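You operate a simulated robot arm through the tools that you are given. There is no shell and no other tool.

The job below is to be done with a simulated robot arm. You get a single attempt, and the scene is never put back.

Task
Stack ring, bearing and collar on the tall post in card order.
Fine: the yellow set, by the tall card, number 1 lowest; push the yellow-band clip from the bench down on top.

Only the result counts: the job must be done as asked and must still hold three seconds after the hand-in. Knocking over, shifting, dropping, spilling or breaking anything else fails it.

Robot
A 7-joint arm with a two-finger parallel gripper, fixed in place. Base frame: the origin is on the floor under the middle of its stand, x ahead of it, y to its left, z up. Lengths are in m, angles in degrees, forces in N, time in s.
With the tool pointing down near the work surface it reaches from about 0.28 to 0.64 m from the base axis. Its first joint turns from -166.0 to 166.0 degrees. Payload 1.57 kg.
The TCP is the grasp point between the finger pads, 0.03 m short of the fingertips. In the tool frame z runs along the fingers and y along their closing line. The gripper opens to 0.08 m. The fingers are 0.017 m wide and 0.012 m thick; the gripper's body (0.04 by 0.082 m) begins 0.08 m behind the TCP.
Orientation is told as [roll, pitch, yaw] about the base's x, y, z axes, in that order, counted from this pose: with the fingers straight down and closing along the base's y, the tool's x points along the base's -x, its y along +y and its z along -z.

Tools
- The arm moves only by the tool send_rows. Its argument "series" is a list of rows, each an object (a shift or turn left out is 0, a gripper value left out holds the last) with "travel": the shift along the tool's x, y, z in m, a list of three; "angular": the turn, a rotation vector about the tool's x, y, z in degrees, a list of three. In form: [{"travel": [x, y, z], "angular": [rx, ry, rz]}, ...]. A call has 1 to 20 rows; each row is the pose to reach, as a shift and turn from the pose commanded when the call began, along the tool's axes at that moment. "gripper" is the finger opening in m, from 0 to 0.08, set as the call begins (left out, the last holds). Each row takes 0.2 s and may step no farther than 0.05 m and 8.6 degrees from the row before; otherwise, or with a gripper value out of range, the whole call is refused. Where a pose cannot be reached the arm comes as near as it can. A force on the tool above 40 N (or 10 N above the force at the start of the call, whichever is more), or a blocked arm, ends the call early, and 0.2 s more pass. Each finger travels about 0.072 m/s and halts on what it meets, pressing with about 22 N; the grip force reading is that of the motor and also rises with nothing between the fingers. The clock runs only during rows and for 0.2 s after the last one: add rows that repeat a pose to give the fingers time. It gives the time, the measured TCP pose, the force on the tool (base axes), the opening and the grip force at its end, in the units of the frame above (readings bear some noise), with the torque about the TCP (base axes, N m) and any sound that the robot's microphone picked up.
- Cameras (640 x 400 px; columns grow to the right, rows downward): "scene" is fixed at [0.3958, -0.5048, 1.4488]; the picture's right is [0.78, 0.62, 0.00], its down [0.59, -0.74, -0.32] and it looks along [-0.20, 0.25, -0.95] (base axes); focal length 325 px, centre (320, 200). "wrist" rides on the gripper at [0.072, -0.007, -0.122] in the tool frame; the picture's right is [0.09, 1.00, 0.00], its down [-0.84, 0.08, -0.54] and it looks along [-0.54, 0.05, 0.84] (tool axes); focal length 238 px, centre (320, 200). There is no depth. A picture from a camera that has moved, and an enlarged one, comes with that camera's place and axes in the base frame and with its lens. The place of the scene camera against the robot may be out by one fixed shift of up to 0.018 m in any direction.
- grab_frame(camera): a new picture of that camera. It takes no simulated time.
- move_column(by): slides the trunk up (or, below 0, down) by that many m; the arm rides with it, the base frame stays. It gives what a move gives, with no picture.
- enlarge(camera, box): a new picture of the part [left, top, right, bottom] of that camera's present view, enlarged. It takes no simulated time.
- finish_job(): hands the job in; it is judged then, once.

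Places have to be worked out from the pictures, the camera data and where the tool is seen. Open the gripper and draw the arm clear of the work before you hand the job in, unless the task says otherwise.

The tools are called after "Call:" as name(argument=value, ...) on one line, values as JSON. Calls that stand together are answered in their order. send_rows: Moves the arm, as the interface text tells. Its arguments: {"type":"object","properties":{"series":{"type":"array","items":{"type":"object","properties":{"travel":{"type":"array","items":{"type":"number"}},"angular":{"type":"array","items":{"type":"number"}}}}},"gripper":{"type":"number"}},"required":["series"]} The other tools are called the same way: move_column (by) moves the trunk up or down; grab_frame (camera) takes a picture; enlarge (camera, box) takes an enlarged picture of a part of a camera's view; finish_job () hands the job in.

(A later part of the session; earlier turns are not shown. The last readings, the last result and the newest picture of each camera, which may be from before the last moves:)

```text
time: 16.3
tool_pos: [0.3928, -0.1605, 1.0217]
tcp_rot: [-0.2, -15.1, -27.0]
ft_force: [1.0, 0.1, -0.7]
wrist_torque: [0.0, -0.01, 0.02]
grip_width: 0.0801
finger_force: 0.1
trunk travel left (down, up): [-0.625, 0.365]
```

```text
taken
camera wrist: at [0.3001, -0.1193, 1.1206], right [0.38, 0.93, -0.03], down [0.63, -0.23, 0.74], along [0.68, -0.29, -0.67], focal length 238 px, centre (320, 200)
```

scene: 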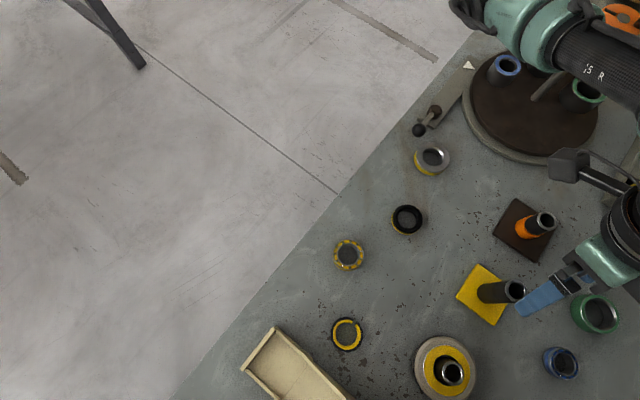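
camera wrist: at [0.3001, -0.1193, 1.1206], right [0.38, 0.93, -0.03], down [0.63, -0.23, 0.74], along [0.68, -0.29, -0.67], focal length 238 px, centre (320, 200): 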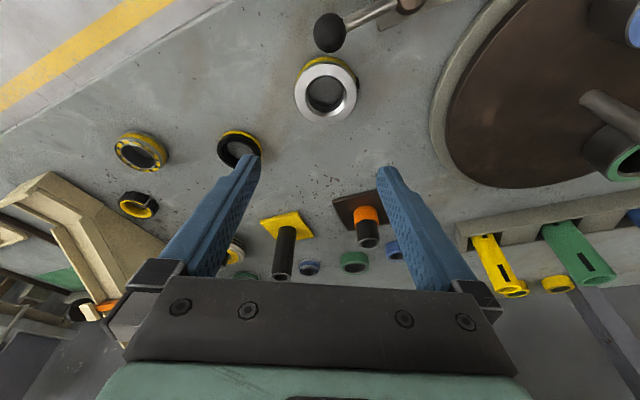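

Call:
enlarge(camera="wrist", box=[270, 0, 400, 140])

Call:
enlarge(camera="wrist", box=[100, 110, 280, 230])

Call:
enlarge(camera="wrist", box=[240, 180, 420, 290])

```text
2.86 times, centred on (335, 70) of wrist
camera zoom: at [0.3001, -0.1193, 1.1206], right [0.38, 0.93, -0.03], down [0.63, -0.23, 0.74], along [0.68, -0.29, -0.67], focal length 681 px, centre (277, 571)
```

zoom: 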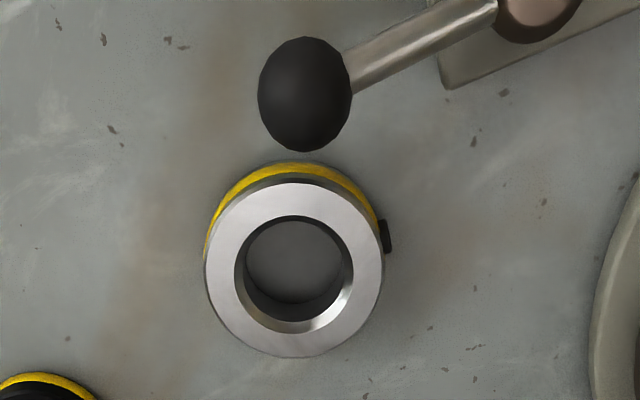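

```text
3.33 times, centred on (190, 170) of wrist
camera zoom: at [0.3001, -0.1193, 1.1206], right [0.38, 0.93, -0.03], down [0.63, -0.23, 0.74], along [0.68, -0.29, -0.67], focal length 794 px, centre (753, 300)
```

zoom: 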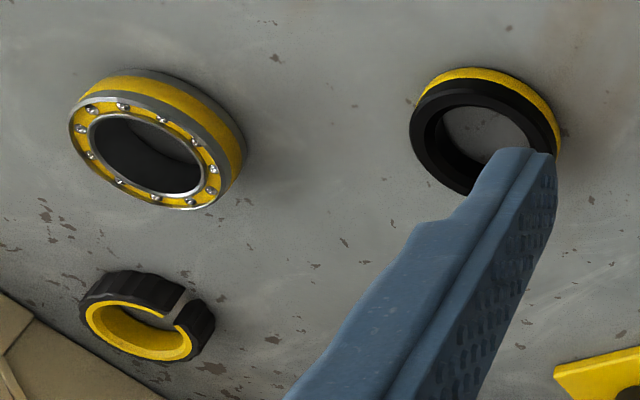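

```text
3.56 times, centred on (330, 235) of wrist
camera zoom: at [0.3001, -0.1193, 1.1206], right [0.38, 0.93, -0.03], down [0.63, -0.23, 0.74], along [0.68, -0.29, -0.67], focal length 848 px, centre (284, 76)
```

zoom: 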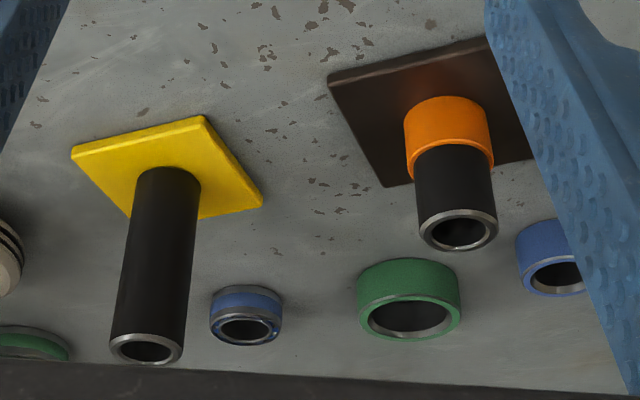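

The steel part has a set screw on its +y side, so it is the collar; the black one with a yellow band is the ring. The collar sits near (0.395, -0.159) with the screw at azimuth ≈83° and a knob at ≈154°, so I'll yaw to +28° to have the fingers miss both.

Call:
send_rows(series=[{"travel": [0.001, -0.0004, 0.0027], "angular": [-2.05, 0, -7.59]}, {"travel": [0.002, -0.0009, 0.0053], "angular": [-4.09, 0, -15.17]}, {"travel": [0.003, -0.0013, 0.008], "angular": [-6.14, 0, -22.76]}, {"travel": [0.005, -0.0018, 0.0106], "angular": [-8.19, 0, -30.34]}, {"travel": [0.006, -0.0022, 0.0133], "angular": [-10.24, 0, -37.93]}, {"travel": [0.007, -0.0027, 0.0159], "angular": [-12.28, 0, -45.5]}, {"travel": [0.008, -0.0031, 0.0186], "angular": [-14.33, 0, -53.1]}])

Call:
grab_frame(camera="wrist")

Call:
grab_frame(camera="scene")

```text
time: 17.9
tool_pos: [0.3892, -0.1628, 1.0025]
tcp_rot: [0.0, -15.1, 28.0]
ft_force: [0.2, 0.0, 0.0]
wrist_torque: [0.02, 0.0, 0.0]
grip_width: 0.0801
finger_force: 0.0
trunk travel left (down, up): [-0.625, 0.365]
```

```text
taken
camera wrist: at [0.3038, -0.2144, 1.101], right [-0.55, 0.84, -0.02], down [0.55, 0.38, 0.74], along [0.63, 0.39, -0.67], focal length 238 px, centre (320, 200)
```

wrist: 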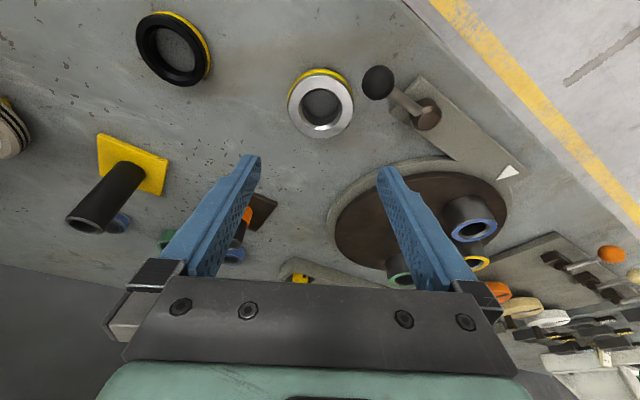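

```text
taken
```

scene: 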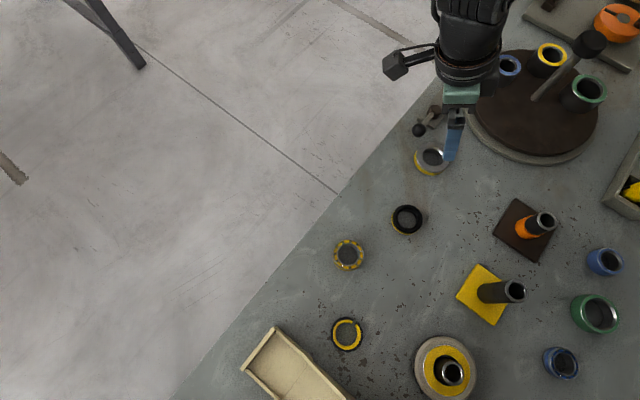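

Call:
enlarge(camera="wrist", box=[260, 40, 440, 160])

```text
3.33 times, centred on (350, 100) of wrist
camera zoom: at [0.3038, -0.2144, 1.101], right [-0.55, 0.84, -0.02], down [0.55, 0.38, 0.74], along [0.63, 0.39, -0.67], focal length 794 px, centre (220, 533)
```

zoom: 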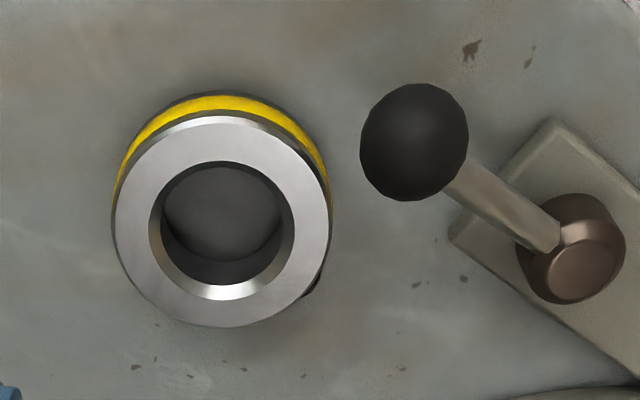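

Refined from two views: collar centre ≈(0.397, -0.159), top ≈0.884, about 14 mm high. The fingers' plane is well aligned, so I descend to just above the bench level and check.

Call:
send_rows(series=[{"travel": [0.0071, 0, 0.0283]}, {"travel": [0.0141, 0, 0.0567]}, {"travel": [0.0212, -0.0003, 0.085]}])

Call:
grab_frame(camera="wrist")

Call:
enlarge(camera="scene", box=[380, 90, 500, 190])

```text
time: 18.7
tool_pos: [0.3905, -0.1618, 0.9127]
tcp_rot: [0.1, -15.0, 27.9]
ft_force: [-0.6, 0.3, 0.7]
wrist_torque: [0.0, 0.02, -0.01]
grip_width: 0.08
finger_force: 0.1
trunk travel left (down, up): [-0.625, 0.365]
```

```text
taken
camera wrist: at [0.3052, -0.2134, 1.0131], right [-0.54, 0.84, -0.02], down [0.55, 0.38, 0.74], along [0.63, 0.39, -0.67], focal length 238 px, centre (320, 200)
```

wrist: 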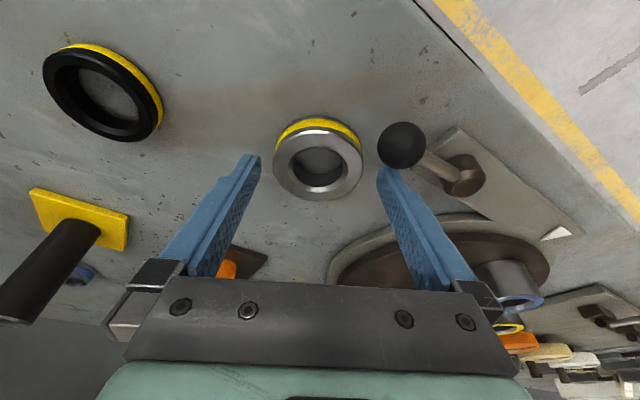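

```text
4.00 times, centred on (440, 140) of scene
camera zoom: at [0.3958, -0.5048, 1.4488], right [0.78, 0.62, 0.0], down [0.59, -0.74, -0.32], along [-0.2, 0.25, -0.95], focal length 1300 px, centre (-160, 440)
```

zoom: 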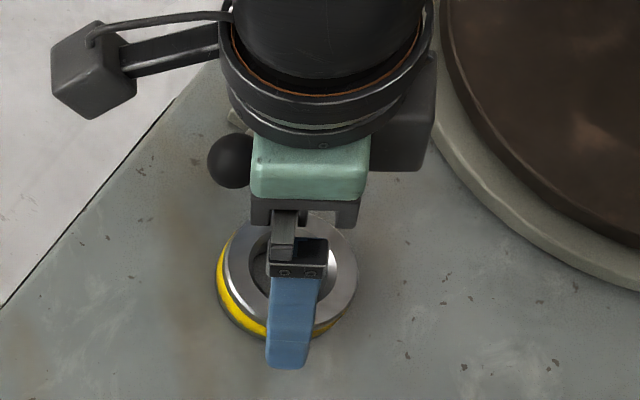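

The collar sits symmetrically between the fingers (about equal gaps left and right) and the knob is clear. I'll lower the last ~9 mm and then close.

Call:
send_rows(series=[{"travel": [0.0011, -0.0003, 0.0043]}, {"travel": [0.0022, -0.0006, 0.0085]}])

```text
time: 19.3
tool_pos: [0.3922, -0.1627, 0.9051]
tcp_rot: [0.0, -15.1, 28.0]
ft_force: [-0.3, 0.5, -0.5]
wrist_torque: [0.01, 0.02, 0.0]
grip_width: 0.0802
finger_force: 0.0
trunk travel left (down, up): [-0.625, 0.365]
```

No contact with the bench at z≈0.905. Now I close the gripper on the collar.

Call:
send_rows(series=[{"travel": [0, 0, 0]}, {"travel": [0, 0, 0]}, {"travel": [0, 0, 0]}, {"travel": [0, 0, 0]}], gripper=0.03)

Call:
grab_frame(camera="wrist")

```text
time: 20.3
tool_pos: [0.392, -0.1618, 0.9045]
tcp_rot: [-0.1, -15.2, 27.9]
ft_force: [1.3, -1.3, 0.4]
wrist_torque: [-0.1, -0.08, 0.01]
grip_width: 0.0614
finger_force: 22.2
trunk travel left (down, up): [-0.625, 0.365]
```

```text
taken
camera wrist: at [0.3055, -0.2143, 1.0045], right [-0.54, 0.84, -0.02], down [0.55, 0.38, 0.74], along [0.63, 0.39, -0.67], focal length 238 px, centre (320, 200)
```

wrist: 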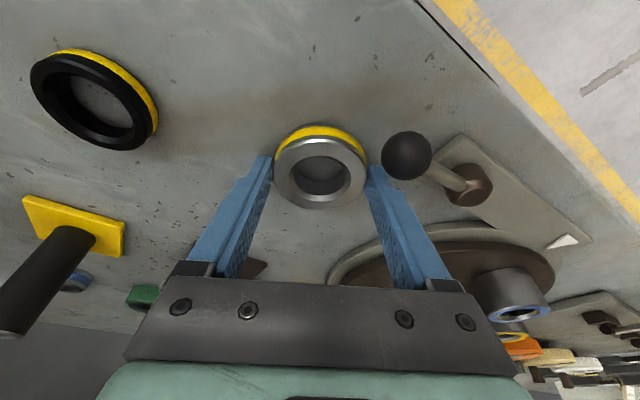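

Gripped at 61 mm opening with 22 N. I'll zoom to check where the pads meet the collar.

Call:
enlarge(camera="wrist", box=[240, 110, 400, 230])

Call:
enlarge(camera="scene", box=[390, 110, 490, 190])

```text
3.33 times, centred on (320, 170) of wrist
camera zoom: at [0.3055, -0.2143, 1.0045], right [-0.54, 0.84, -0.02], down [0.55, 0.38, 0.74], along [0.63, 0.39, -0.67], focal length 794 px, centre (320, 300)
```

zoom: 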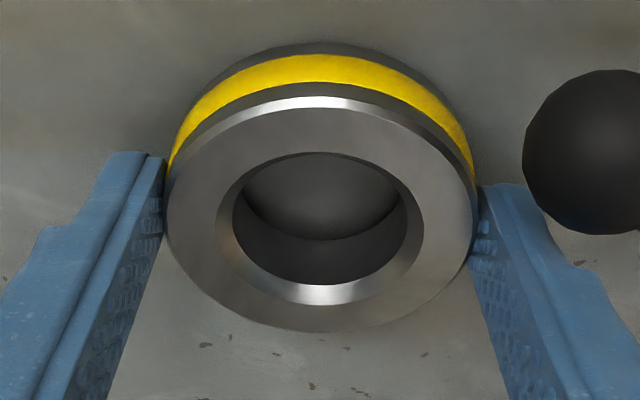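

```text
5.00 times, centred on (440, 150) of scene
camera zoom: at [0.3958, -0.5048, 1.4488], right [0.78, 0.62, 0.0], down [0.59, -0.74, -0.32], along [-0.2, 0.25, -0.95], focal length 1625 px, centre (-280, 450)
```

zoom: 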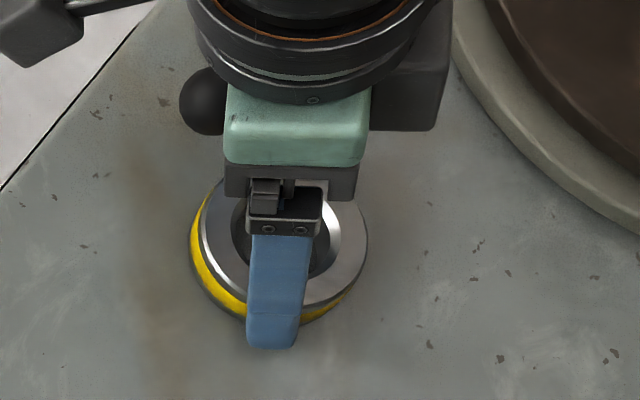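

The grasp is clean: collar ≈20 mm tall, its axis about 5 mm ahead of the TCP. I'll lift straight up by 13 cm and check it's held.

Call:
send_rows(series=[{"travel": [-0.0113, 0, -0.0418]}, {"travel": [-0.0226, 0, -0.0837]}, {"travel": [-0.0339, 0, -0.1255]}])

Call:
grab_frame(camera="wrist")

```text
time: 21.1
tool_pos: [0.3916, -0.1615, 1.0354]
tcp_rot: [0.0, -15.0, 27.9]
ft_force: [0.3, -0.6, -3.1]
wrist_torque: [-0.01, 0.03, 0.0]
grip_width: 0.0613
finger_force: 22.0
trunk travel left (down, up): [-0.625, 0.365]
```

```text
taken
camera wrist: at [0.3058, -0.2139, 1.1352], right [-0.54, 0.84, -0.02], down [0.55, 0.38, 0.74], along [0.63, 0.39, -0.67], focal length 238 px, centre (320, 200)
```

wrist: 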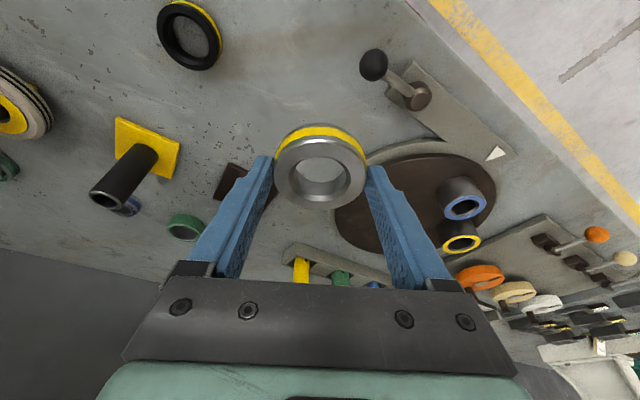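

The collar is held securely (about 3 N weight). I'll carry it over to above the tall post, yawing back to -27° on the way.

Call:
send_rows(series=[{"travel": [-0.0151, -0.0317, 0.0041], "angular": [2.05, 0, 7.59]}, {"travel": [-0.0301, -0.0634, 0.0081], "angular": [4.09, 0, 15.17]}, {"travel": [-0.0452, -0.0951, 0.0122], "angular": [6.14, 0, 22.76]}, {"travel": [-0.0603, -0.1269, 0.0163], "angular": [8.19, 0, 30.34]}, {"travel": [-0.0754, -0.1586, 0.0204], "angular": [10.24, 0, 37.93]}, {"travel": [-0.0904, -0.1903, 0.0244], "angular": [12.28, 0, 45.5]}, {"travel": [-0.1055, -0.222, 0.0285], "angular": [14.33, 0, 53.1]}])

Call:
grab_frame(camera="wrist")

Call:
grab_frame(camera="scene")

```text
time: 22.7
tool_pos: [0.5916, -0.3084, 1.0336]
tcp_rot: [0.0, -15.0, -27.2]
ft_force: [-0.2, -0.3, -2.5]
wrist_torque: [-0.02, 0.06, 0.0]
grip_width: 0.0614
finger_force: 22.1
trunk travel left (down, up): [-0.625, 0.365]
```

```text
taken
camera wrist: at [0.4998, -0.2671, 1.1336], right [0.38, 0.93, -0.02], down [0.63, -0.24, 0.74], along [0.68, -0.29, -0.67], focal length 238 px, centre (320, 200)
```

wrist: 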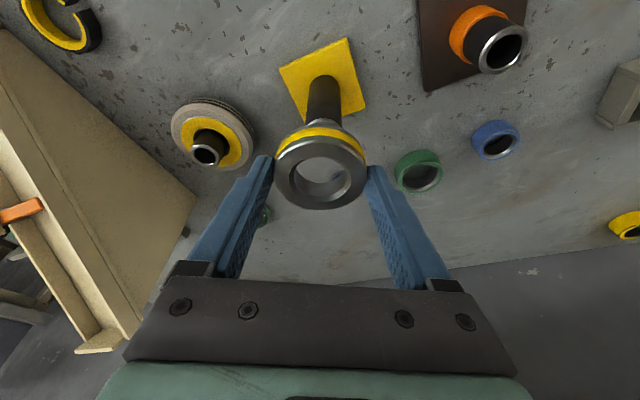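

```text
taken
```

scene: 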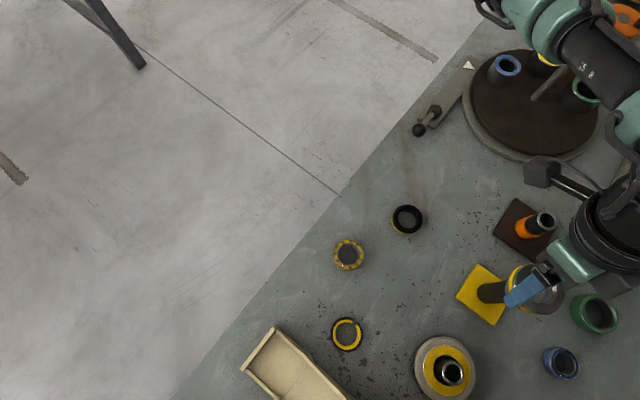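

The collar is now above the post. I'll zoom to compare the collar bore with the post axis.

Call:
enlarge(camera="wrist", box=[240, 30, 400, 220])

Call:
enlarge(camera="scene", box=[440, 240, 600, 340])

```text
2.11 times, centred on (320, 125) of wrist
camera zoom: at [0.4998, -0.2671, 1.1336], right [0.38, 0.93, -0.02], down [0.63, -0.24, 0.74], along [0.68, -0.29, -0.67], focal length 502 px, centre (320, 358)
```

zoom: 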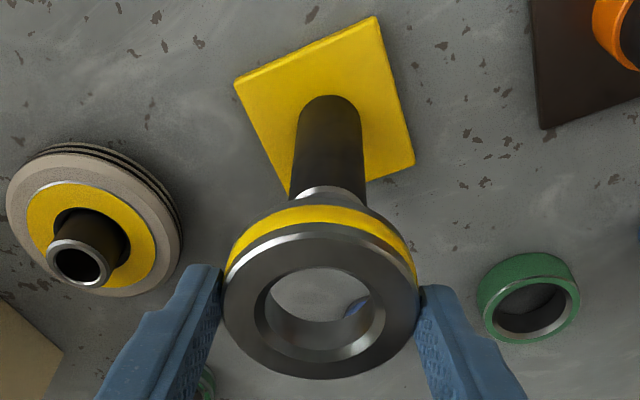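

```text
4.00 times, centred on (520, 290) of scene
camera zoom: at [0.3958, -0.5048, 1.4488], right [0.78, 0.62, 0.0], down [0.59, -0.74, -0.32], along [-0.2, 0.25, -0.95], focal length 1300 px, centre (-480, -160)
```

zoom: 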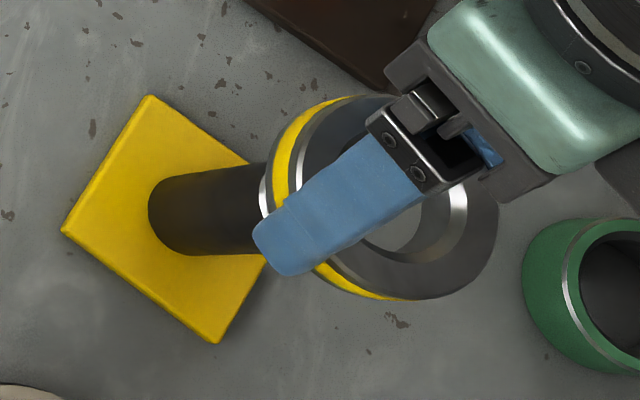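

The collar is about 1.7 mm too far left of the post axis in the wrist view and radially on target. I'll shift right by that amount and descend until the collar is about 1 cm over the post, watching forces.

Call:
send_rows(series=[{"travel": [0, 0.0017, 0]}, {"travel": [0.0031, 0.0017, 0.0116]}, {"travel": [0.0062, 0.0017, 0.0232]}, {"travel": [0.0093, 0.0017, 0.0348]}, {"travel": [0.0114, 0.0017, 0.0425]}])

Call:
enlarge(camera="wrist", box=[240, 30, 400, 220])

Call:
enlarge(camera="scene", box=[440, 240, 600, 340])

```text
time: 23.9
tool_pos: [0.5935, -0.3054, 0.9896]
tcp_rot: [-0.1, -15.0, -27.1]
ft_force: [-0.2, -0.4, -2.6]
wrist_torque: [0.03, 0.02, 0.0]
grip_width: 0.0618
finger_force: 21.7
trunk travel left (down, up): [-0.625, 0.365]
```

```text
2.11 times, centred on (320, 125) of wrist
camera zoom: at [0.5006, -0.2648, 1.0897], right [0.38, 0.93, -0.02], down [0.63, -0.24, 0.74], along [0.68, -0.29, -0.67], focal length 502 px, centre (320, 358)
```

zoom: 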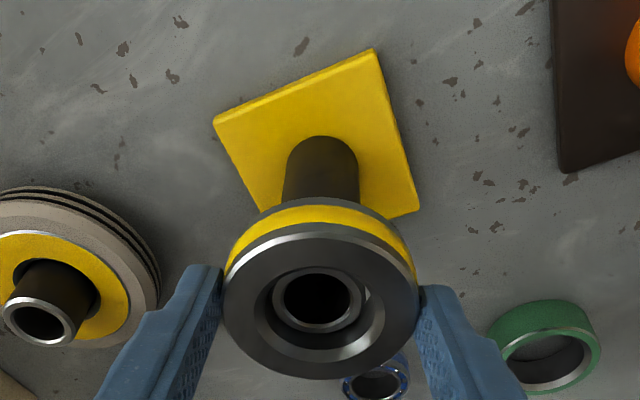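

```text
4.00 times, centred on (520, 290) of scene
camera zoom: at [0.3958, -0.5048, 1.4488], right [0.78, 0.62, 0.0], down [0.59, -0.74, -0.32], along [-0.2, 0.25, -0.95], focal length 1300 px, centre (-480, -160)
```

zoom: 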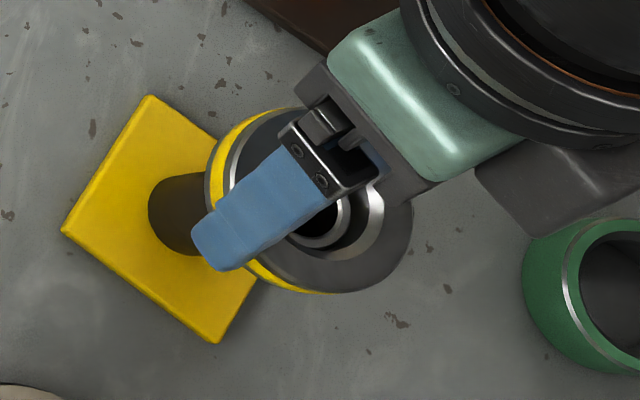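

The post top is now visible inside the collar bore with no contact force. I'll zoom in further to see the gap on each side.

Call:
enlarge(camera="wrist", box=[285, 145, 355, 205])

```text
6.67 times, centred on (320, 175) of wrist
camera zoom: at [0.5006, -0.2648, 1.0897], right [0.38, 0.93, -0.02], down [0.63, -0.24, 0.74], along [0.68, -0.29, -0.67], focal length 1589 px, centre (320, 367)
```

zoom: 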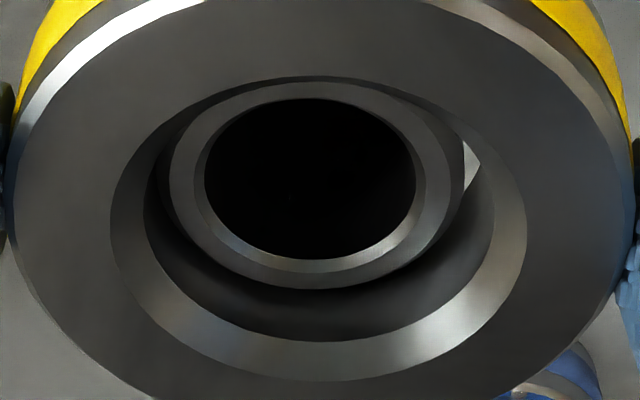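

The post is within the bore, about 0.7 mm off centre to the left, with ~1.8 mm radial clearance. I'll correct by that and continue down toward the plate.

Call:
send_rows(series=[{"travel": [0.0026, -0.0006, 0.0097]}, {"travel": [0.0052, -0.0006, 0.0193]}, {"travel": [0.0078, -0.0006, 0.029]}, {"travel": [0.0104, -0.0006, 0.0386]}, {"travel": [0.013, -0.0006, 0.0483]}, {"travel": [0.0155, -0.0006, 0.058]}, {"travel": [0.0181, -0.0006, 0.0676]}])

Call:
grab_frame(camera="wrist")

```text
time: 25.5
tool_pos: [0.5935, -0.3065, 0.9208]
tcp_rot: [0.0, -15.0, -27.1]
ft_force: [0.5, 0.0, -2.7]
wrist_torque: [-0.01, 0.03, -0.02]
grip_width: 0.0614
finger_force: 21.8
trunk travel left (down, up): [-0.625, 0.365]
```

```text
taken
camera wrist: at [0.5003, -0.265, 1.0198], right [0.37, 0.93, -0.02], down [0.63, -0.24, 0.74], along [0.68, -0.29, -0.67], focal length 238 px, centre (320, 200)
```

wrist: 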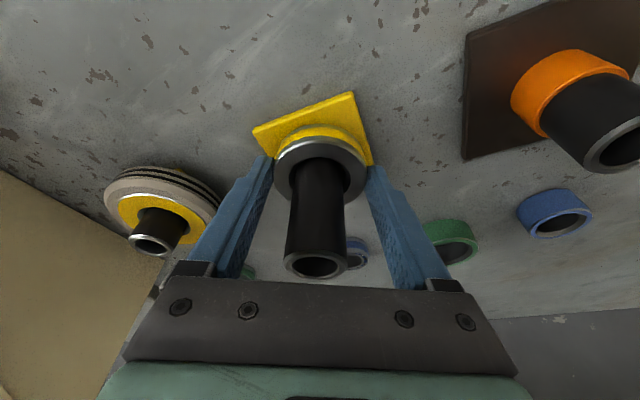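

The collar is sliding down freely; the plate is about 1 cm below. I'll go down the remaining distance in small steps, looking for contact.

Call:
send_rows(series=[{"travel": [0.0008, 0, 0.0029]}, {"travel": [0.0016, 0, 0.0058]}, {"travel": [0.0021, 0, 0.0077]}])

Call:
enlarge(camera="wrist", box=[230, 80, 410, 290])

Call:
enlarge(camera="scene", box=[440, 240, 600, 340])

```text
time: 26.3
tool_pos: [0.5931, -0.3058, 0.9132]
tcp_rot: [0.1, -15.0, -27.1]
ft_force: [0.9, -0.6, -3.8]
wrist_torque: [0.01, 0.02, -0.02]
grip_width: 0.0618
finger_force: 22.0
trunk travel left (down, up): [-0.625, 0.365]
```

```text
1.90 times, centred on (320, 185) of wrist
camera zoom: at [0.5004, -0.2652, 1.0123], right [0.38, 0.93, -0.02], down [0.63, -0.24, 0.74], along [0.68, -0.29, -0.67], focal length 454 px, centre (320, 229)
```

zoom: 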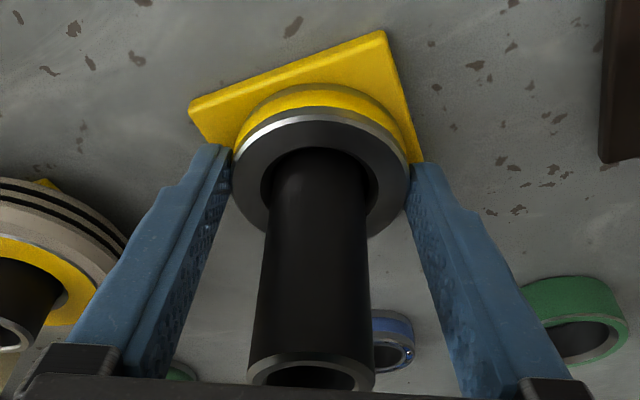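

```text
4.00 times, centred on (520, 290) of scene
camera zoom: at [0.3958, -0.5048, 1.4488], right [0.78, 0.62, 0.0], down [0.59, -0.74, -0.32], along [-0.2, 0.25, -0.95], focal length 1300 px, centre (-480, -160)
```

zoom: 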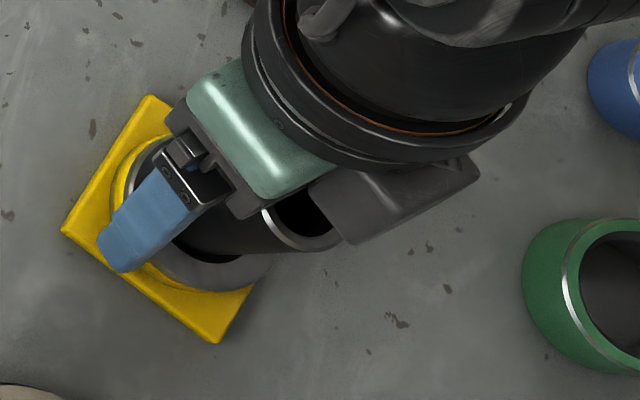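

Nearly seated with no contact force yet. I'll creep down a few more mm.

Call:
send_rows(series=[{"travel": [0.0003, 0, 0.001]}, {"travel": [0.0005, 0, 0.0019]}, {"travel": [0.0008, 0, 0.0029]}])

```text
time: 27.1
tool_pos: [0.594, -0.3058, 0.913]
tcp_rot: [-0.1, -15.5, -27.1]
ft_force: [-0.9, 1.1, 10.6]
wrist_torque: [0.18, 0.33, 0.01]
grip_width: 0.0615
finger_force: 21.9
trunk travel left (down, up): [-0.625, 0.365]
```

Contact with the plate (force jumped to about +11 N, z stopped at 0.913), so the collar is seated. I'll relieve the pressure by 2.5 mm and open the gripper.

Call:
send_rows(series=[{"travel": [-0.0006, 0, -0.0024]}, {"travel": [-0.0006, 0, -0.0024]}])

Call:
send_rows(series=[{"travel": [0, 0, 0]}, {"travel": [0, 0, 0]}, {"travel": [0, 0, 0]}], gripper=0.08)

Call:
grab_frame(camera="wrist")

```text
time: 27.7
tool_pos: [0.5936, -0.3068, 0.9117]
tcp_rot: [0.0, -15.2, -27.1]
ft_force: [4.4, -1.0, 5.7]
wrist_torque: [0.07, 0.0, -0.03]
grip_width: 0.0616
finger_force: 22.2
trunk travel left (down, up): [-0.625, 0.365]
```

```text
time: 28.5
tool_pos: [0.5915, -0.3068, 0.9122]
tcp_rot: [0.0, -15.1, -27.1]
ft_force: [-0.2, -0.2, -0.8]
wrist_torque: [-0.01, -0.02, -0.01]
grip_width: 0.08
finger_force: 0.0
trunk travel left (down, up): [-0.625, 0.365]
```

```text
taken
camera wrist: at [0.4999, -0.2649, 1.0119], right [0.37, 0.93, -0.02], down [0.63, -0.23, 0.74], along [0.68, -0.29, -0.67], focal length 238 px, centre (320, 200)
```

wrist: 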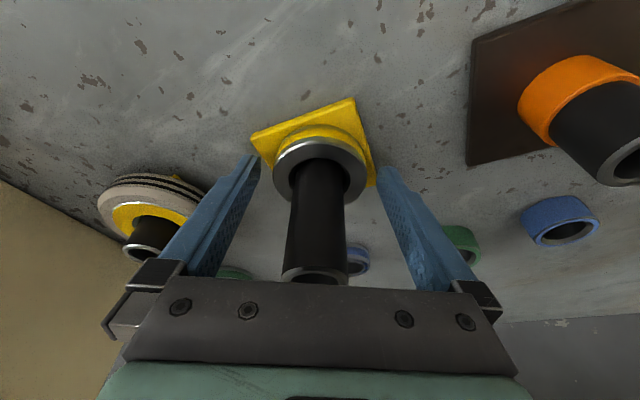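

The gripper is open and the collar stays on the post. I'll raise straight up, then move above the bearing near (0.38, -0.40).

Call:
send_rows(series=[{"travel": [-0.0078, 0, -0.029]}, {"travel": [-0.0181, 0, -0.0676]}, {"travel": [-0.0311, 0, -0.1159]}, {"travel": [-0.0054, -0.0298, -0.1176]}, {"travel": [0.0204, -0.0596, -0.1193]}, {"travel": [0.0461, -0.0894, -0.1211]}, {"travel": [0.0718, -0.1191, -0.1228]}, {"travel": [0.0976, -0.1489, -0.1245]}, {"travel": [0.1233, -0.1787, -0.1262]}])

Call:
grab_frame(camera="wrist")

Call:
grab_frame(camera="scene")

```text
time: 30.5
tool_pos: [0.3759, -0.3969, 1.0023]
tcp_rot: [0.0, -15.1, -27.0]
ft_force: [-0.5, 0.2, -0.2]
wrist_torque: [-0.01, 0.01, -0.02]
grip_width: 0.0801
finger_force: 0.0
trunk travel left (down, up): [-0.625, 0.365]
```

```text
taken
camera wrist: at [0.2829, -0.355, 1.1018], right [0.37, 0.93, -0.02], down [0.63, -0.23, 0.74], along [0.68, -0.29, -0.67], focal length 238 px, centre (320, 200)
```

wrist: 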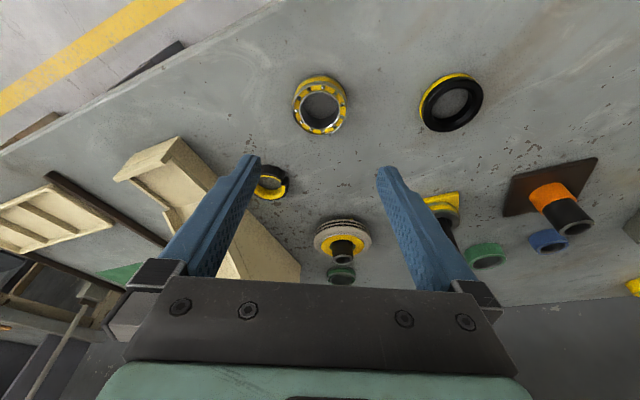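

```text
taken
```

scene: 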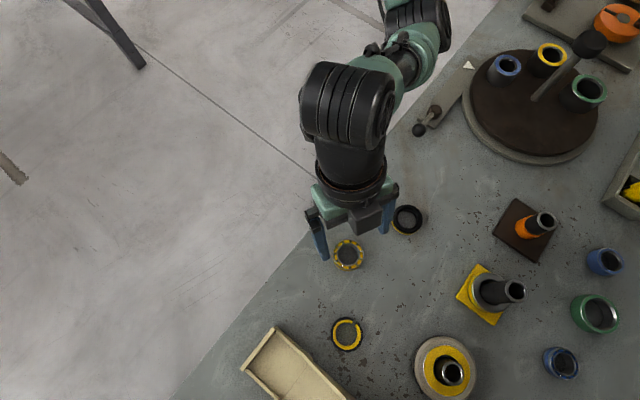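

The collar rests on the plate around the tall post. I'll zoom on the bearing to measure it.

Call:
enlarge(camera="wrist", box=[260, 50, 380, 150])

Call:
enlarge(camera="scene", box=[440, 250, 540, 340])

```text
4.00 times, centred on (320, 100) of wrist
camera zoom: at [0.2829, -0.355, 1.1018], right [0.37, 0.93, -0.02], down [0.63, -0.23, 0.74], along [0.68, -0.29, -0.67], focal length 953 px, centre (320, 600)
```

zoom: 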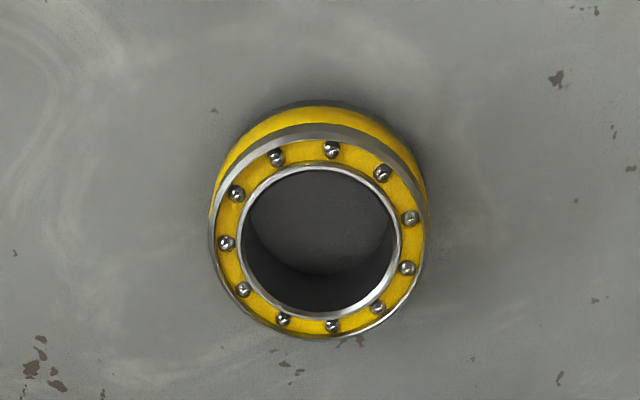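

```text
4.44 times, centred on (490, 295) of scene
camera zoom: at [0.3958, -0.5048, 1.4488], right [0.78, 0.62, 0.0], down [0.59, -0.74, -0.32], along [-0.2, 0.25, -0.95], focal length 1444 px, centre (-436, -222)
```

zoom: 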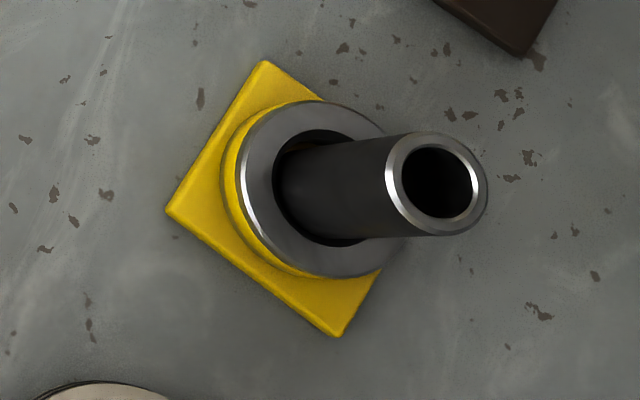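

The collar is seated flat on the plate. The bearing centre measures (0.381, -0.4005), ~52 mm OD and ~20 mm tall; I descend onto it with open fingers.

Call:
send_rows(series=[{"travel": [0.0076, -0.0003, 0.0281]}, {"travel": [0.0153, -0.0005, 0.0563]}, {"travel": [0.0229, -0.0008, 0.0844]}])

Call:
grab_frame(camera="wrist")

```text
time: 31.3
tool_pos: [0.3751, -0.3964, 0.914]
tcp_rot: [-0.1, -15.1, -27.1]
ft_force: [0.2, 0.7, -0.1]
wrist_torque: [0.01, 0.01, 0.01]
grip_width: 0.0799
finger_force: 0.1
trunk travel left (down, up): [-0.625, 0.365]
```

```text
taken
camera wrist: at [0.2824, -0.3548, 1.0135], right [0.37, 0.93, -0.02], down [0.63, -0.23, 0.74], along [0.68, -0.29, -0.67], focal length 238 px, centre (320, 200)
```

wrist: 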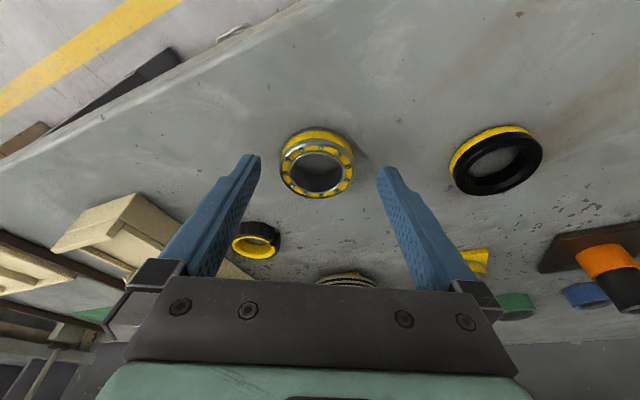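

Centred between the fingers. I descend the last 9 mm.

Call:
send_rows(series=[{"travel": [0.0012, 0, 0.0044]}, {"travel": [0.0023, 0, 0.0087]}])

Call:
send_rows(series=[{"travel": [0, 0, 0]}, {"travel": [0, 0, 0]}, {"travel": [0, 0, 0]}, {"travel": [0, 0, 0]}], gripper=0.03)

Call:
enlarge(camera="wrist", box=[240, 110, 400, 230])

```text
time: 31.9
tool_pos: [0.3753, -0.3963, 0.906]
tcp_rot: [-0.1, -15.2, -27.0]
ft_force: [0.1, 0.3, 0.6]
wrist_torque: [-0.01, 0.0, 0.02]
grip_width: 0.0801
finger_force: 0.0
trunk travel left (down, up): [-0.625, 0.365]
```

```text
time: 32.9
tool_pos: [0.3762, -0.396, 0.9055]
tcp_rot: [0.0, -15.1, -27.1]
ft_force: [-0.4, -0.1, -0.7]
wrist_torque: [0.03, -0.02, 0.01]
grip_width: 0.0513
finger_force: 22.2
trunk travel left (down, up): [-0.625, 0.365]
```

```text
3.33 times, centred on (320, 170) of wrist
camera zoom: at [0.2829, -0.3552, 1.005], right [0.37, 0.93, -0.02], down [0.63, -0.24, 0.74], along [0.68, -0.29, -0.67], focal length 794 px, centre (320, 300)
```

zoom: 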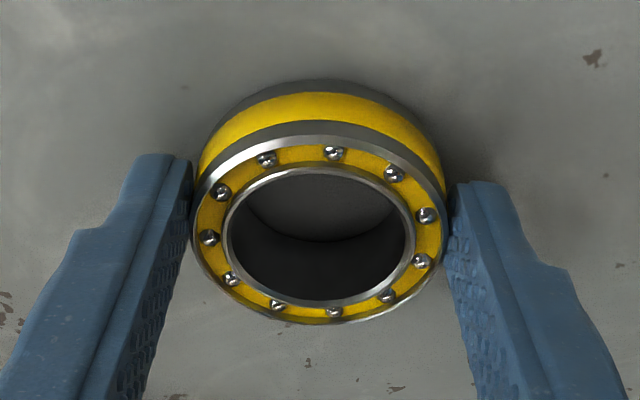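

The bearing is gripped (51 mm) almost exactly as the collar was. I lift it and carry it over the post with the same orientation.

Call:
send_rows(series=[{"travel": [-0.0112, 0, -0.0419]}, {"travel": [-0.0224, 0, -0.0837]}, {"travel": [-0.0336, 0, -0.1256]}, {"travel": [-0.0582, 0.0299, -0.119]}, {"travel": [-0.0828, 0.0599, -0.1124]}, {"travel": [-0.1074, 0.0898, -0.1058]}, {"travel": [-0.1319, 0.1197, -0.0992]}, {"travel": [-0.1565, 0.1497, -0.0926]}, {"travel": [-0.1811, 0.1796, -0.086]}])

Call:
enlarge(camera="wrist", box=[240, 30, 400, 220])

Call:
enlarge(camera="scene", box=[440, 240, 600, 340])

```text
time: 34.9
tool_pos: [0.5928, -0.3059, 1.0364]
tcp_rot: [0.0, -15.2, -27.2]
ft_force: [0.6, 0.1, -0.8]
wrist_torque: [-0.01, 0.02, -0.01]
grip_width: 0.0515
finger_force: 22.0
trunk travel left (down, up): [-0.625, 0.365]
```

```text
2.11 times, centred on (320, 125) of wrist
camera zoom: at [0.5014, -0.2648, 1.1357], right [0.38, 0.93, -0.02], down [0.63, -0.24, 0.74], along [0.68, -0.29, -0.67], focal length 502 px, centre (320, 358)
```

zoom: 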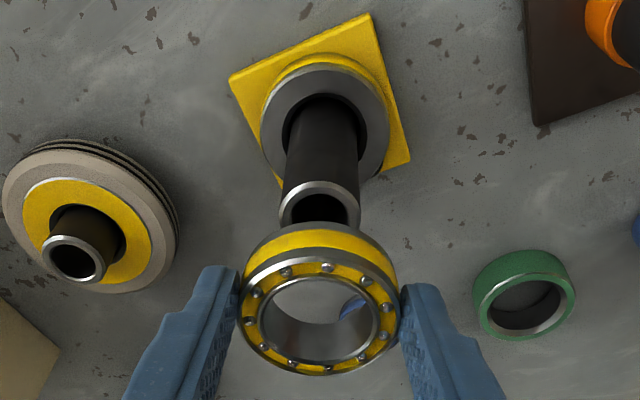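

```text
4.00 times, centred on (520, 290) of scene
camera zoom: at [0.3958, -0.5048, 1.4488], right [0.78, 0.62, 0.0], down [0.59, -0.74, -0.32], along [-0.2, 0.25, -0.95], focal length 1300 px, centre (-480, -160)
```

zoom: 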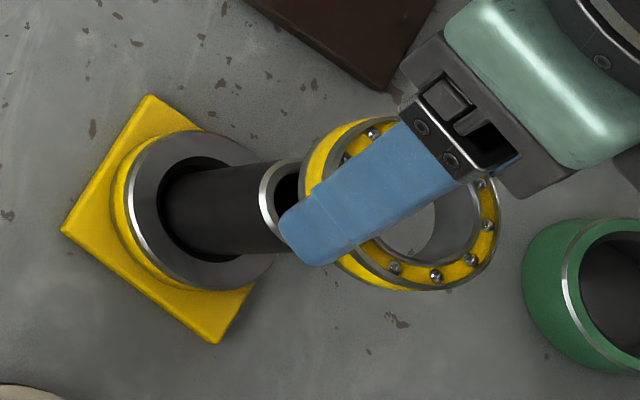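

Bearing and post axis line up within a fraction of a mm in the wrist view. I'll descend until it is just over the post top and check.

Call:
send_rows(series=[{"travel": [0.0031, 0, 0.0116]}, {"travel": [0.0062, 0, 0.0232]}, {"travel": [0.0093, 0, 0.0348]}, {"travel": [0.0119, 0, 0.0444]}])

Call:
enlarge(camera="wrist", box=[280, 135, 360, 210])

```text
time: 35.9
tool_pos: [0.5931, -0.3054, 0.9886]
tcp_rot: [0.0, -15.0, -27.1]
ft_force: [0.3, 0.9, -1.2]
wrist_torque: [0.01, 0.03, -0.02]
grip_width: 0.0515
finger_force: 21.8
trunk travel left (down, up): [-0.625, 0.365]
```

```text
5.33 times, centred on (320, 172) of wrist
camera zoom: at [0.5001, -0.2649, 1.0888], right [0.37, 0.93, -0.02], down [0.63, -0.24, 0.74], along [0.68, -0.29, -0.67], focal length 1271 px, centre (320, 347)
```

zoom: 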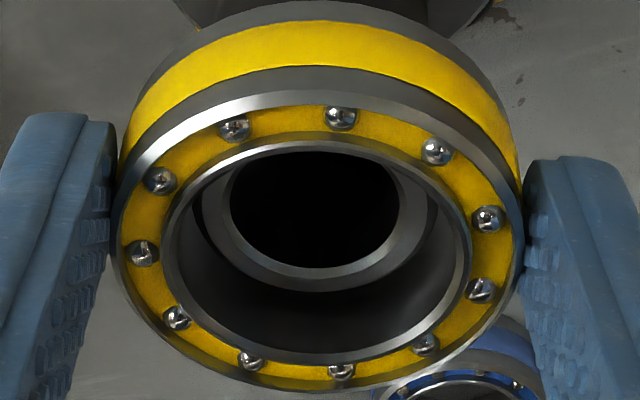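

The post is centred within the bearing bore. I continue down to just above the collar.

Call:
send_rows(series=[{"travel": [0.0026, 0, 0.0097]}, {"travel": [0.0052, 0, 0.0193]}, {"travel": [0.0078, 0, 0.029]}, {"travel": [0.0104, 0, 0.0386]}, {"travel": [0.0127, 0, 0.0473]}])

Call:
grab_frame(camera="wrist")

```text
time: 37.1
tool_pos: [0.5929, -0.3048, 0.9404]
tcp_rot: [0.0, -15.2, -27.1]
ft_force: [-2.3, 2.0, 0.1]
wrist_torque: [0.06, 0.07, -0.02]
grip_width: 0.0513
finger_force: 21.9
trunk travel left (down, up): [-0.625, 0.365]
```

```text
taken
camera wrist: at [0.5003, -0.2649, 1.0401], right [0.37, 0.93, -0.02], down [0.63, -0.24, 0.74], along [0.68, -0.29, -0.67], focal length 238 px, centre (320, 200)
```

wrist: 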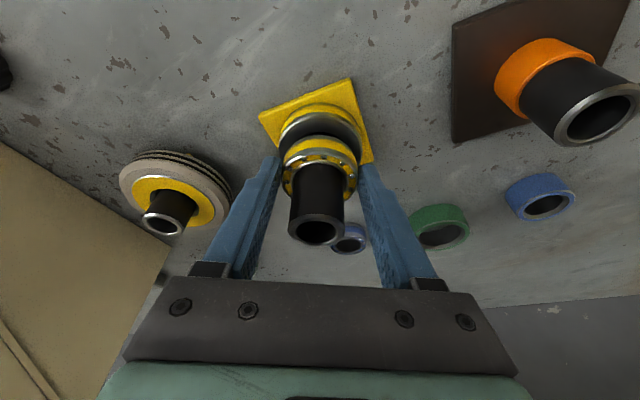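

A slight lateral force (~3 N toward the robot) shows. I'll zoom to see the gap between the post and the bearing.

Call:
enlarge(camera="wrist", box=[260, 75, 380, 255])

Call:
enlarge(camera="scene", box=[440, 240, 560, 340])

```text
2.22 times, centred on (320, 165) of wrist
camera zoom: at [0.5003, -0.2649, 1.0401], right [0.37, 0.93, -0.02], down [0.63, -0.24, 0.74], along [0.68, -0.29, -0.67], focal length 530 px, centre (320, 278)
```

zoom: 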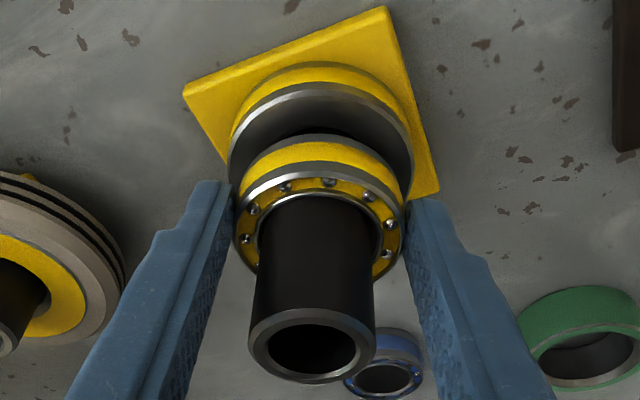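

```text
4.00 times, centred on (500, 290) of scene
camera zoom: at [0.3958, -0.5048, 1.4488], right [0.78, 0.62, 0.0], down [0.59, -0.74, -0.32], along [-0.2, 0.25, -0.95], focal length 1300 px, centre (-400, -160)
```

zoom: 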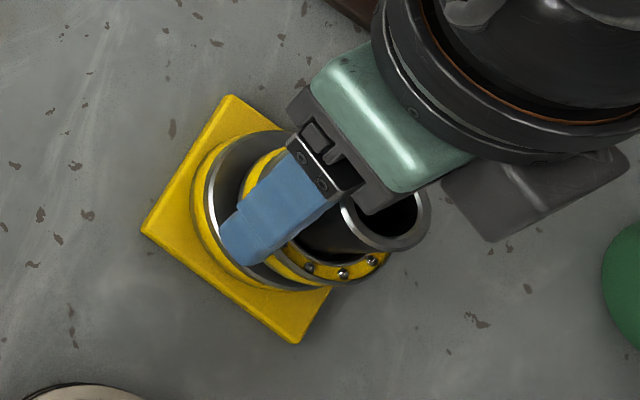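

The bearing's near side is rubbing the post, so I'm slightly too far out. I'll pull in 1.5 mm and creep down to the collar.

Call:
send_rows(series=[{"travel": [0.0015, 0, -0.0004]}, {"travel": [0.0023, 0, 0.0025]}, {"travel": [0.0028, 0, 0.0044]}])

```text
time: 37.9
tool_pos: [0.5913, -0.3064, 0.9367]
tcp_rot: [0.0, -15.1, -27.1]
ft_force: [-0.6, -0.3, -0.8]
wrist_torque: [-0.02, 0.03, -0.01]
grip_width: 0.0513
finger_force: 22.0
trunk travel left (down, up): [-0.625, 0.365]
```

The side force is gone. I continue creeping down for contact with the collar.

Call:
send_rows(series=[{"travel": [0.0004, 0, 0.0014]}, {"travel": [0.0008, 0, 0.0029]}, {"travel": [0.001, 0, 0.0038]}])

```text
time: 38.7
tool_pos: [0.5921, -0.3066, 0.9324]
tcp_rot: [0.0, -15.3, -27.2]
ft_force: [-2.8, -0.1, 4.0]
wrist_torque: [0.05, 0.09, 0.04]
grip_width: 0.0513
finger_force: 22.1
trunk travel left (down, up): [-0.625, 0.365]
```

Light contact starts (about +5 N). One more small push to confirm it's seated.

Call:
send_rows(series=[{"travel": [0.0003, 0, 0.001]}, {"travel": [0.0005, 0, 0.0019]}])

Call:
enlarge(camera="wrist", box=[260, 75, 380, 255])

```text
time: 39.3
tool_pos: [0.5919, -0.306, 0.933]
tcp_rot: [0.0, -15.4, -27.1]
ft_force: [-2.0, 0.2, 13.1]
wrist_torque: [0.07, 0.26, 0.0]
grip_width: 0.0514
finger_force: 22.2
trunk travel left (down, up): [-0.625, 0.365]
```

```text
2.22 times, centred on (320, 165) of wrist
camera zoom: at [0.4984, -0.2646, 1.0318], right [0.38, 0.93, -0.02], down [0.62, -0.23, 0.75], along [0.68, -0.3, -0.67], focal length 530 px, centre (320, 278)
```

zoom: 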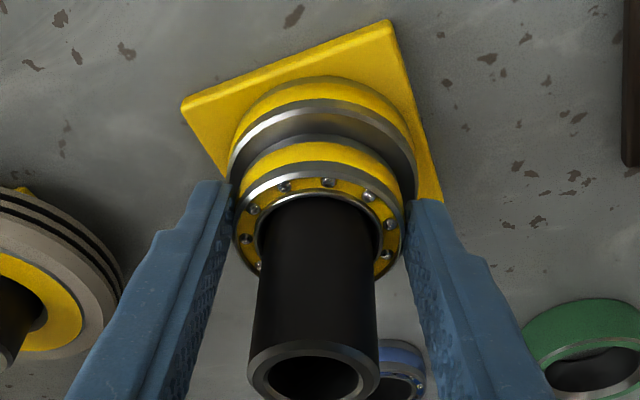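

Seated on the collar (13 N, z stuck at 0.933). I relieve and release the bearing, then rise straight up.

Call:
send_rows(series=[{"travel": [-0.0005, 0, -0.0019]}])

Call:
send_rows(series=[{"travel": [0, 0, 0]}, {"travel": [0, 0, 0]}, {"travel": [0, 0, 0]}], gripper=0.08)

Call:
enlarge(camera="wrist", box=[240, 75, 400, 255])

```text
time: 39.7
tool_pos: [0.5912, -0.307, 0.9332]
tcp_rot: [0.1, -15.2, -27.1]
ft_force: [1.8, -3.6, 8.3]
wrist_torque: [-0.07, 0.07, 0.03]
grip_width: 0.0515
finger_force: 21.8
trunk travel left (down, up): [-0.625, 0.365]
```

```text
time: 40.5
tool_pos: [0.5926, -0.3051, 0.9317]
tcp_rot: [-0.1, -15.2, -27.0]
ft_force: [-0.5, -0.1, -0.8]
wrist_torque: [-0.02, 0.0, 0.01]
grip_width: 0.08
finger_force: 0.0
trunk travel left (down, up): [-0.625, 0.365]
```

```text
2.22 times, centred on (320, 165) of wrist
camera zoom: at [0.4989, -0.2644, 1.0313], right [0.37, 0.93, -0.02], down [0.63, -0.24, 0.74], along [0.68, -0.29, -0.67], focal length 530 px, centre (320, 278)
```

zoom: 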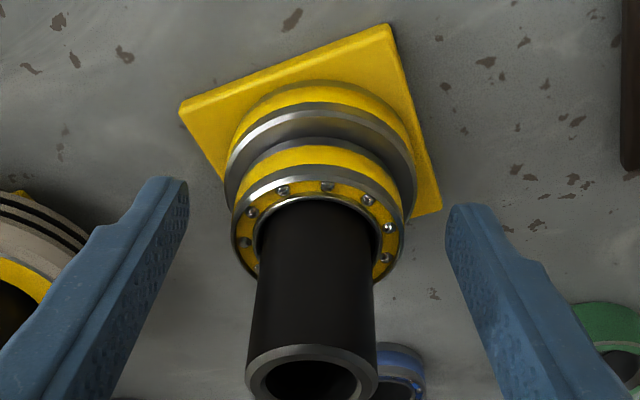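

Bearing is released and sits on the collar. Next I go up and over to the black ring near (0.425, -0.285).

Call:
send_rows(series=[{"travel": [-0.0091, 0, -0.0338]}, {"travel": [-0.0181, 0, -0.0676]}, {"travel": [-0.0272, 0, -0.1014]}, {"travel": [0.0066, -0.0115, -0.1032]}, {"travel": [0.0403, -0.023, -0.105]}, {"travel": [0.0741, -0.0346, -0.1068]}, {"travel": [0.1078, -0.0461, -0.1086]}, {"travel": [0.1416, -0.0576, -0.1104]}])

Call:
grab_frame(camera="wrist")

Call:
enlarge(camera="wrist", box=[260, 50, 380, 150])

Call:
enlarge(camera="scene", box=[440, 240, 560, 340])

```text
time: 42.3
tool_pos: [0.4171, -0.2808, 1.002]
tcp_rot: [0.0, -15.0, -27.1]
ft_force: [-0.1, -0.1, 0.3]
wrist_torque: [0.01, 0.0, 0.0]
grip_width: 0.0801
finger_force: 0.1
trunk travel left (down, up): [-0.625, 0.365]
```

```text
taken
camera wrist: at [0.3249, -0.2403, 1.102], right [0.37, 0.93, -0.02], down [0.63, -0.23, 0.74], along [0.68, -0.29, -0.67], focal length 238 px, centre (320, 200)
```

wrist: 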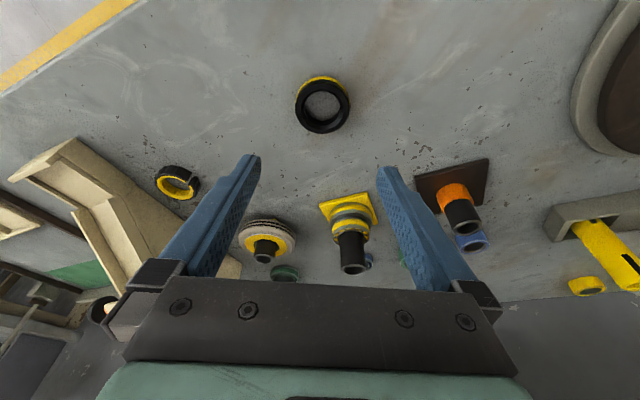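

```text
4.00 times, centred on (320, 100) of wrist
camera zoom: at [0.3249, -0.2403, 1.102], right [0.37, 0.93, -0.02], down [0.63, -0.23, 0.74], along [0.68, -0.29, -0.67], focal length 953 px, centre (320, 600)
```

zoom: 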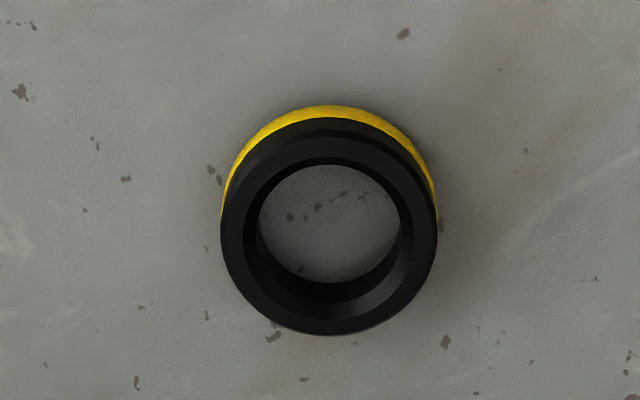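

```text
4.00 times, centred on (500, 290) of scene
camera zoom: at [0.3958, -0.5048, 1.4488], right [0.78, 0.62, 0.0], down [0.59, -0.74, -0.32], along [-0.2, 0.25, -0.95], focal length 1300 px, centre (-400, -160)
```

zoom: 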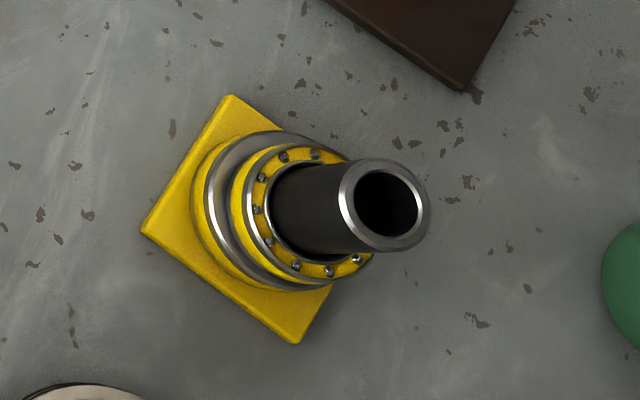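

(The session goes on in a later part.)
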